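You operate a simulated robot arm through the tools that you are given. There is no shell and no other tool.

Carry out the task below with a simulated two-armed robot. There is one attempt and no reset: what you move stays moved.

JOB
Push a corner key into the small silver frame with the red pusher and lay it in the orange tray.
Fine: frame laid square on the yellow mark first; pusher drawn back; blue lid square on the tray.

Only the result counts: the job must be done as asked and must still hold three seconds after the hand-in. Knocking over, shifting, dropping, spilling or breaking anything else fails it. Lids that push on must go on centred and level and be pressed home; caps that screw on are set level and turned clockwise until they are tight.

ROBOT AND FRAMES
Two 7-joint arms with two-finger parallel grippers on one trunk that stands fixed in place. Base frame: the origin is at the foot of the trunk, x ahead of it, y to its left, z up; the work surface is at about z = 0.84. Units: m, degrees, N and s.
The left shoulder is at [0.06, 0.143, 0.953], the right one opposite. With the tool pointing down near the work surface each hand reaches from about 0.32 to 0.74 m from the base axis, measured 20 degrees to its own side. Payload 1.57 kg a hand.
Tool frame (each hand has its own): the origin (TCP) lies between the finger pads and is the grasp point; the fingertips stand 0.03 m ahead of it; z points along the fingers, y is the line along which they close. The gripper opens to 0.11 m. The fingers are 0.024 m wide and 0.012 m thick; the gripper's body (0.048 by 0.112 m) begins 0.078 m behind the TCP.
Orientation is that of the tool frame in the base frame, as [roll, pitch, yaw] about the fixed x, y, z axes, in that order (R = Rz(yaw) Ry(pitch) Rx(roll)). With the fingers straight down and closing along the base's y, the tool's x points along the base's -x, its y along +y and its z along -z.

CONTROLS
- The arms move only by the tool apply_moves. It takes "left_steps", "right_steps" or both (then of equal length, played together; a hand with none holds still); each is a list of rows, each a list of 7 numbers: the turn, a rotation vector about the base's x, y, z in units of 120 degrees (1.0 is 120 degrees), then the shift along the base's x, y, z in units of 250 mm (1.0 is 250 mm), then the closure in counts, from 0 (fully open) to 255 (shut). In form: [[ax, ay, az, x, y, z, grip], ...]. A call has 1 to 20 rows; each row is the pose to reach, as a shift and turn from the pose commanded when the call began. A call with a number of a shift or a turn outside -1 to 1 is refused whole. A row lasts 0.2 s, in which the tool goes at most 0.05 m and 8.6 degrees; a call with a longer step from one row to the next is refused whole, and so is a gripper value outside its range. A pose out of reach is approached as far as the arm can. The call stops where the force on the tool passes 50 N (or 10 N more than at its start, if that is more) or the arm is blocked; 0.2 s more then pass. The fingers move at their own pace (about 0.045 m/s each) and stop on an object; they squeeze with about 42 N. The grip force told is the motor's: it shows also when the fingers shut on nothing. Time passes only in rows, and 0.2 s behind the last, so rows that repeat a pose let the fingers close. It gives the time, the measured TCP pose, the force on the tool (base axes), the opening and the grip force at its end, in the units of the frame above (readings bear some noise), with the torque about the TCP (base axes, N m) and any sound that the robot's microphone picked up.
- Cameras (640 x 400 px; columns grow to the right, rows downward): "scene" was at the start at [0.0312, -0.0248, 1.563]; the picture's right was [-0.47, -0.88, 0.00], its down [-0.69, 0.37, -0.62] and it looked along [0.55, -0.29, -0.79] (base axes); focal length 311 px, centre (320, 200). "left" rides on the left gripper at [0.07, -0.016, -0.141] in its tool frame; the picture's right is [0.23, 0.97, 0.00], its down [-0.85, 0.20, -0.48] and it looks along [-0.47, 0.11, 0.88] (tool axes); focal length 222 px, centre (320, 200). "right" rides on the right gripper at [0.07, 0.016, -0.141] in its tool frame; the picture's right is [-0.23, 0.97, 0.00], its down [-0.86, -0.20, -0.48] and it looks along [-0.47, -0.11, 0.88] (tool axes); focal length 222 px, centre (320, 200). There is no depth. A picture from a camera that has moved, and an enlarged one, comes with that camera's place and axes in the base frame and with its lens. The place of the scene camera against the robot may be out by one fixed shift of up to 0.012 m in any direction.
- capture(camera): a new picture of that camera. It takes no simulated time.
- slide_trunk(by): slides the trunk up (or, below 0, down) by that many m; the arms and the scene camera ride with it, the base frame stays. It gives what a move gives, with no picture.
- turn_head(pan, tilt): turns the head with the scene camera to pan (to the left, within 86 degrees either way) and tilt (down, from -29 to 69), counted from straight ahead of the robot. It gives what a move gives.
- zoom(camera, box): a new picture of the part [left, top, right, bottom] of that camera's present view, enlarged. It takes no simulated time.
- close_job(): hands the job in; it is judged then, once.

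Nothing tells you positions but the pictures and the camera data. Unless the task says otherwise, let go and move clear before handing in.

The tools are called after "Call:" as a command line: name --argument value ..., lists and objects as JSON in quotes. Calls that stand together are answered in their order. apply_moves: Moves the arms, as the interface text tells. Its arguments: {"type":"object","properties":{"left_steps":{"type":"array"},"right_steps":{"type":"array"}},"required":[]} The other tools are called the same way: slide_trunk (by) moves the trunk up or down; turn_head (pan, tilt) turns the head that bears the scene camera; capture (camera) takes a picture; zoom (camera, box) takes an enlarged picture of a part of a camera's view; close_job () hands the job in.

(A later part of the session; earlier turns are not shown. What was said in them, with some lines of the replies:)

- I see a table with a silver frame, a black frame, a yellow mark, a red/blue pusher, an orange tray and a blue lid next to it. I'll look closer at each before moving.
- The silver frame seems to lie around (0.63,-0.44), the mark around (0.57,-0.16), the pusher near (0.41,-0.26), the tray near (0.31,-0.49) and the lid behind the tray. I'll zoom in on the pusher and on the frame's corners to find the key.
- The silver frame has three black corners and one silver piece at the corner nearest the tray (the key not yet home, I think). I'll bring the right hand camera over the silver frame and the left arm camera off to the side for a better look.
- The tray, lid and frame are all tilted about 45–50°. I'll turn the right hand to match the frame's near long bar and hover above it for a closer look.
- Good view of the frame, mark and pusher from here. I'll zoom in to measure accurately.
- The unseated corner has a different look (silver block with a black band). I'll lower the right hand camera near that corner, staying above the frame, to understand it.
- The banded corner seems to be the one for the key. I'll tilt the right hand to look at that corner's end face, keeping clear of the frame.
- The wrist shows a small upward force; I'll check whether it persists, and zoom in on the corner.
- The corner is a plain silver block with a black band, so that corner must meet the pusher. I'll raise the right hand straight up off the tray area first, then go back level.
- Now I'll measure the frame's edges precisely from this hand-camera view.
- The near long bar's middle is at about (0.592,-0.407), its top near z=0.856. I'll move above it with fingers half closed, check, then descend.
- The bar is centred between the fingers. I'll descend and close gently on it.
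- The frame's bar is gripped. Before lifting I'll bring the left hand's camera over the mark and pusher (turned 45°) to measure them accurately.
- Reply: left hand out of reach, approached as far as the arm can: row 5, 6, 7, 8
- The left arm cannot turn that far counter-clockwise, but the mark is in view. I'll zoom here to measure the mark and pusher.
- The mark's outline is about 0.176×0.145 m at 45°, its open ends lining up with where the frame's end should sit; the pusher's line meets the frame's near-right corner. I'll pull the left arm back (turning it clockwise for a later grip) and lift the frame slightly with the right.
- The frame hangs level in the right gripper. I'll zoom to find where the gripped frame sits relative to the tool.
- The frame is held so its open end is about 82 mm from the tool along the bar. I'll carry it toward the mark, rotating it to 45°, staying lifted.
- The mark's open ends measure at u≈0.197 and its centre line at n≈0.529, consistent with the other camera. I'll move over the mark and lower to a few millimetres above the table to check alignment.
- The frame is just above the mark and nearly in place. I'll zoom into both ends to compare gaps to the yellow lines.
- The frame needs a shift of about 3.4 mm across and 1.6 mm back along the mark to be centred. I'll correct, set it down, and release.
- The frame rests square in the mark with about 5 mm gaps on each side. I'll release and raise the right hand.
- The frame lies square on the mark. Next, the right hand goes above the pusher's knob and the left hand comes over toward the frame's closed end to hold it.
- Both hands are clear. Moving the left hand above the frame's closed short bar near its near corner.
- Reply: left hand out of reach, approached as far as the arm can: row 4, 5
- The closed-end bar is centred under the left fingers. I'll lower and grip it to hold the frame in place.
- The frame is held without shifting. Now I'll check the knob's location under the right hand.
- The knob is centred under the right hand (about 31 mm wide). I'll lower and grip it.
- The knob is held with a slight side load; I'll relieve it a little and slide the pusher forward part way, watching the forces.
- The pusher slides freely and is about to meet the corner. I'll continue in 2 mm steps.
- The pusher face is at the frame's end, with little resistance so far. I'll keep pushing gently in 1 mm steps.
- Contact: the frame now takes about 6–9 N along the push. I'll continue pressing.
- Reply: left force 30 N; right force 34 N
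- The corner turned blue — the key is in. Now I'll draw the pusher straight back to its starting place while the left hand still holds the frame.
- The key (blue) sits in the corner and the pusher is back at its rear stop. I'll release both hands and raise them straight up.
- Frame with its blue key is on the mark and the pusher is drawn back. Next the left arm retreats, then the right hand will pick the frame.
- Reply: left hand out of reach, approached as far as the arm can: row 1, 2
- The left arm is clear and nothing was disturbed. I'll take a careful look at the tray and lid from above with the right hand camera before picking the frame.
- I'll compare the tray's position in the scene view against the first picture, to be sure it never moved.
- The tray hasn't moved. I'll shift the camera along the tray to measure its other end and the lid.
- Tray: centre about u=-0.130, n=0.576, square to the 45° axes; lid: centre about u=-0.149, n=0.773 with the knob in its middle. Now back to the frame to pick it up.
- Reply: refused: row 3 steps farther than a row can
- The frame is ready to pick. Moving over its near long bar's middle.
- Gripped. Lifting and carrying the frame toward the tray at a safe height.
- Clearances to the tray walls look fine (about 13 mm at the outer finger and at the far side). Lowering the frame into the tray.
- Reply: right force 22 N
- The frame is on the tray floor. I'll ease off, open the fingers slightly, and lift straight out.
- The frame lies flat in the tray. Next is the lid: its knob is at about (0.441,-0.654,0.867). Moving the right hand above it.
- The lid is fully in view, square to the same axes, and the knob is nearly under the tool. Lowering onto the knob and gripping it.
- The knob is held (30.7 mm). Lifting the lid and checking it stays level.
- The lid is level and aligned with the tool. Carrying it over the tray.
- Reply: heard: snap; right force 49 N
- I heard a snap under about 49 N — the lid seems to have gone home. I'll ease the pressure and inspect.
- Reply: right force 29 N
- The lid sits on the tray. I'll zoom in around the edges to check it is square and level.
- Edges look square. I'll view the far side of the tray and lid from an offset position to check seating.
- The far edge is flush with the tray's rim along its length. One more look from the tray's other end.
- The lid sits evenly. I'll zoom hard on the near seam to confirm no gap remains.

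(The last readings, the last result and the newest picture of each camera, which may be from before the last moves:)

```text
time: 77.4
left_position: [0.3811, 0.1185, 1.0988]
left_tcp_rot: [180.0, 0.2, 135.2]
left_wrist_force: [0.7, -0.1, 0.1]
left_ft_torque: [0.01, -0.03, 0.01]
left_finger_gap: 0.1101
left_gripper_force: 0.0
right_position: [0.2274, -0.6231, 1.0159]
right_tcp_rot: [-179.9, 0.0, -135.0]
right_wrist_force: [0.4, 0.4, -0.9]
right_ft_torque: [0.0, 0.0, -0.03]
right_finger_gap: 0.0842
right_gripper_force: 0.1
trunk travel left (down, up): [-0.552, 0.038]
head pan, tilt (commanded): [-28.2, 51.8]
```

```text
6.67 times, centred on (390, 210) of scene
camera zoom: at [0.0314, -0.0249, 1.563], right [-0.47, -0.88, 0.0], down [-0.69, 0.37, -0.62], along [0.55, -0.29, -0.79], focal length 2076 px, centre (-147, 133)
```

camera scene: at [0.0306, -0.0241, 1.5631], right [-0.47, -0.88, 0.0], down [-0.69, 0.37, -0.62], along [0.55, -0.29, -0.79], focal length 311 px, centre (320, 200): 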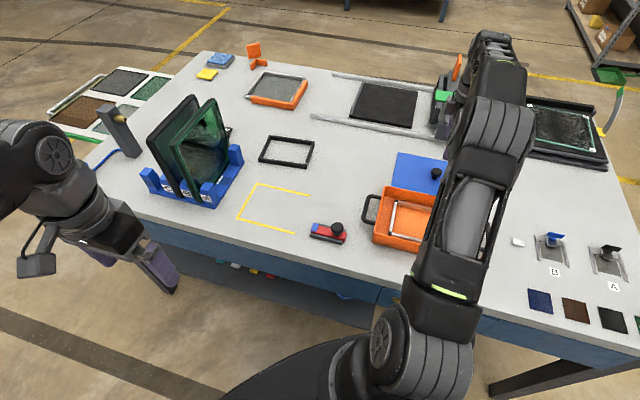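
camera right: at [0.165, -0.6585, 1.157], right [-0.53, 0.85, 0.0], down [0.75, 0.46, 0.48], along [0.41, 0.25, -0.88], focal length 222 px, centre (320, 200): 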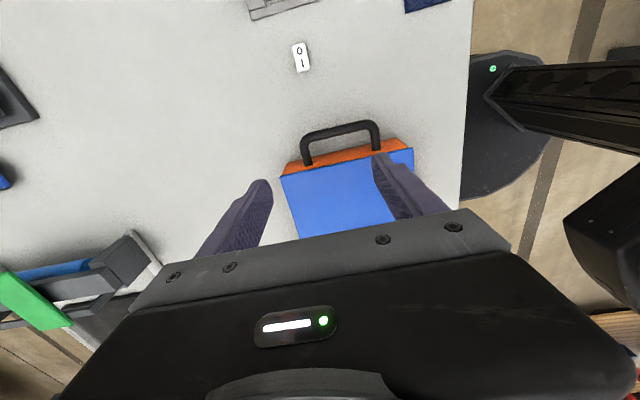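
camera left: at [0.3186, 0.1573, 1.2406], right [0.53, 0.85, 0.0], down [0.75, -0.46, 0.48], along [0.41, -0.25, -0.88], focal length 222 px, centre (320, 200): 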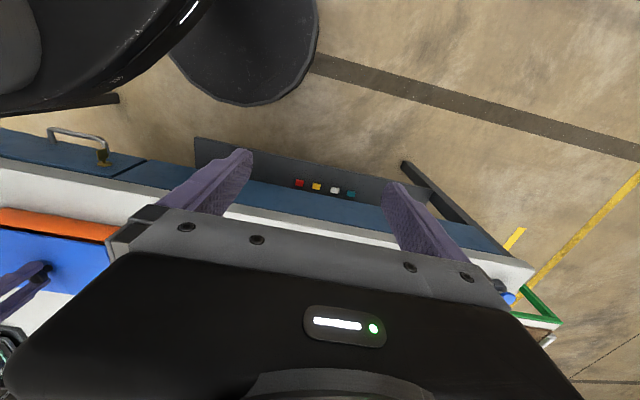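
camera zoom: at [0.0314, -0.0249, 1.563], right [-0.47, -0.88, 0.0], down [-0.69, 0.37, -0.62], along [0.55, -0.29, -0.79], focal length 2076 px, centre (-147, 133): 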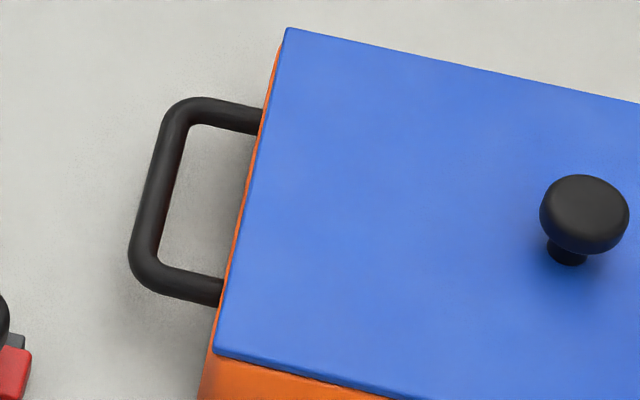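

The seam is closed and even all round. I'll raise the right hand clear and take a last look at everything.

Call:
apply_moves --right_steps '[[0, 0, 0, 0, 0.05, 0.12, 60], [0, 0, 0, 0, 0.1, 0.24, 60], [0, 0, 0, 0, 0.15, 0.36, 60], [0, 0, 0, 0, 0.15, 0.4, 60], [0, 0, 0, 0, 0.15, 0.4, 60]]'

Call:
capture --camera "scene"

Call:
zoom --camera "scene" --box '[220, 170, 380, 260]'

Call:
zoom --camera "scene" --box '[120, 40, 330, 220]'

```text
time: 78.6
left_position: [0.3811, 0.1198, 1.0997]
left_tcp_rot: [180.0, 0.2, 135.1]
left_wrist_force: [0.7, 0.6, -0.8]
left_ft_torque: [-0.01, 0.0, 0.01]
left_finger_gap: 0.1099
left_gripper_force: 0.1
right_position: [0.2272, -0.5834, 1.1163]
right_tcp_rot: [-180.0, 0.1, -135.0]
right_wrist_force: [-0.4, -0.1, -0.4]
right_ft_torque: [-0.03, 0.01, 0.01]
right_finger_gap: 0.0842
right_gripper_force: 0.0
trunk travel left (down, up): [-0.552, 0.038]
head pan, tilt (commanded): [-28.2, 51.8]
```

```text
taken
camera scene: at [0.031, -0.0246, 1.5631], right [-0.47, -0.88, 0.0], down [-0.69, 0.37, -0.62], along [0.55, -0.29, -0.79], focal length 311 px, centre (320, 200)
```

scene: 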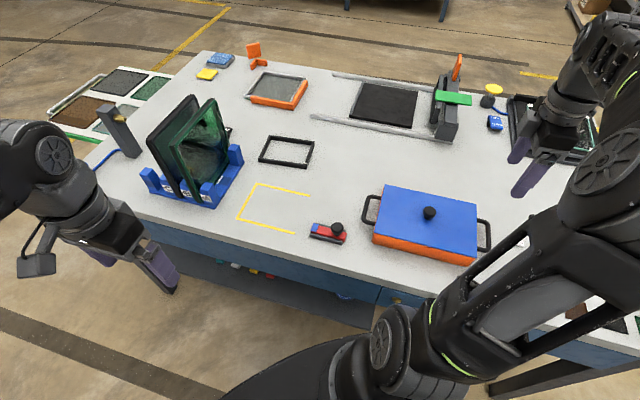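

```text
4.00 times, centred on (300, 215) of scene
camera zoom: at [0.031, -0.0246, 1.5631], right [-0.47, -0.88, 0.0], down [-0.69, 0.37, -0.62], along [0.55, -0.29, -0.79], focal length 1246 px, centre (400, 140)
```

zoom: 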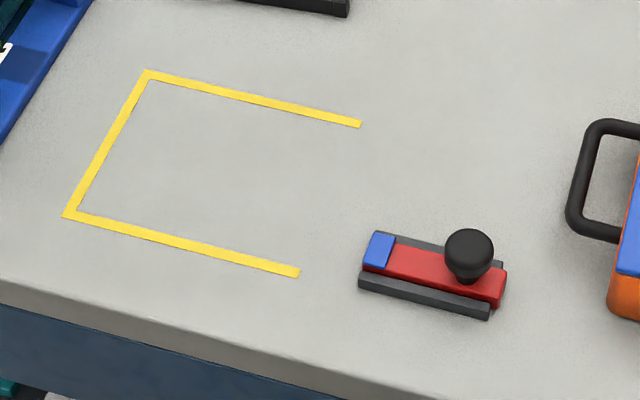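

```text
2.22 times, centred on (225, 130) of scene
camera zoom: at [0.031, -0.0246, 1.5631], right [-0.47, -0.88, 0.0], down [-0.69, 0.37, -0.62], along [0.55, -0.29, -0.79], focal length 692 px, centre (531, 356)
```

zoom: 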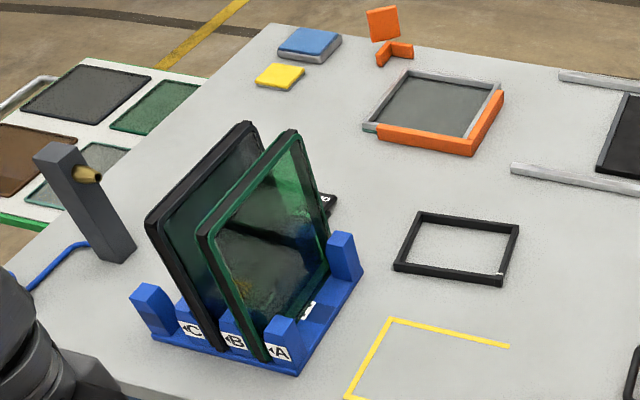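

Everything looks done: the frame with its key is in the tray, the lid is snapped on square, the pusher is drawn back to its start, the other items are where they were, and both hands are empty and clear. Handing in.

Call:
close_job

```text
The job is handed in.
```

The job is handed in. No result came back, so what follows rests on the camera views and force readings.

- **Frame on the mark:** I laid the silver frame square inside the yellow mark, with gaps of about 5 mm on each long side. The left hand held it there during the push.
- **Corner key:** I slid the red pusher forward until it met the corner, and it pushed against about 30 N. The corner then turned blue, which I took to mean the key was in. I drew the pusher back to its rear stop and let go of it.
- **Tray:** The frame lies flat on the floor of the orange tray.
- **Lid:** I pressed the blue lid down until I heard a snap at about 49 N. The seam looks closed and even wherever I could see it. The lid sits about 1–2 mm off centre along the tray's length, and I left it there once it had snapped on.

Early on, one right finger came very close to a tray corner. Later pictures show the tray had not moved. In the last picture the glass rack, the black frame and the other items are where they started. Both hands were empty and clear at hand-in.
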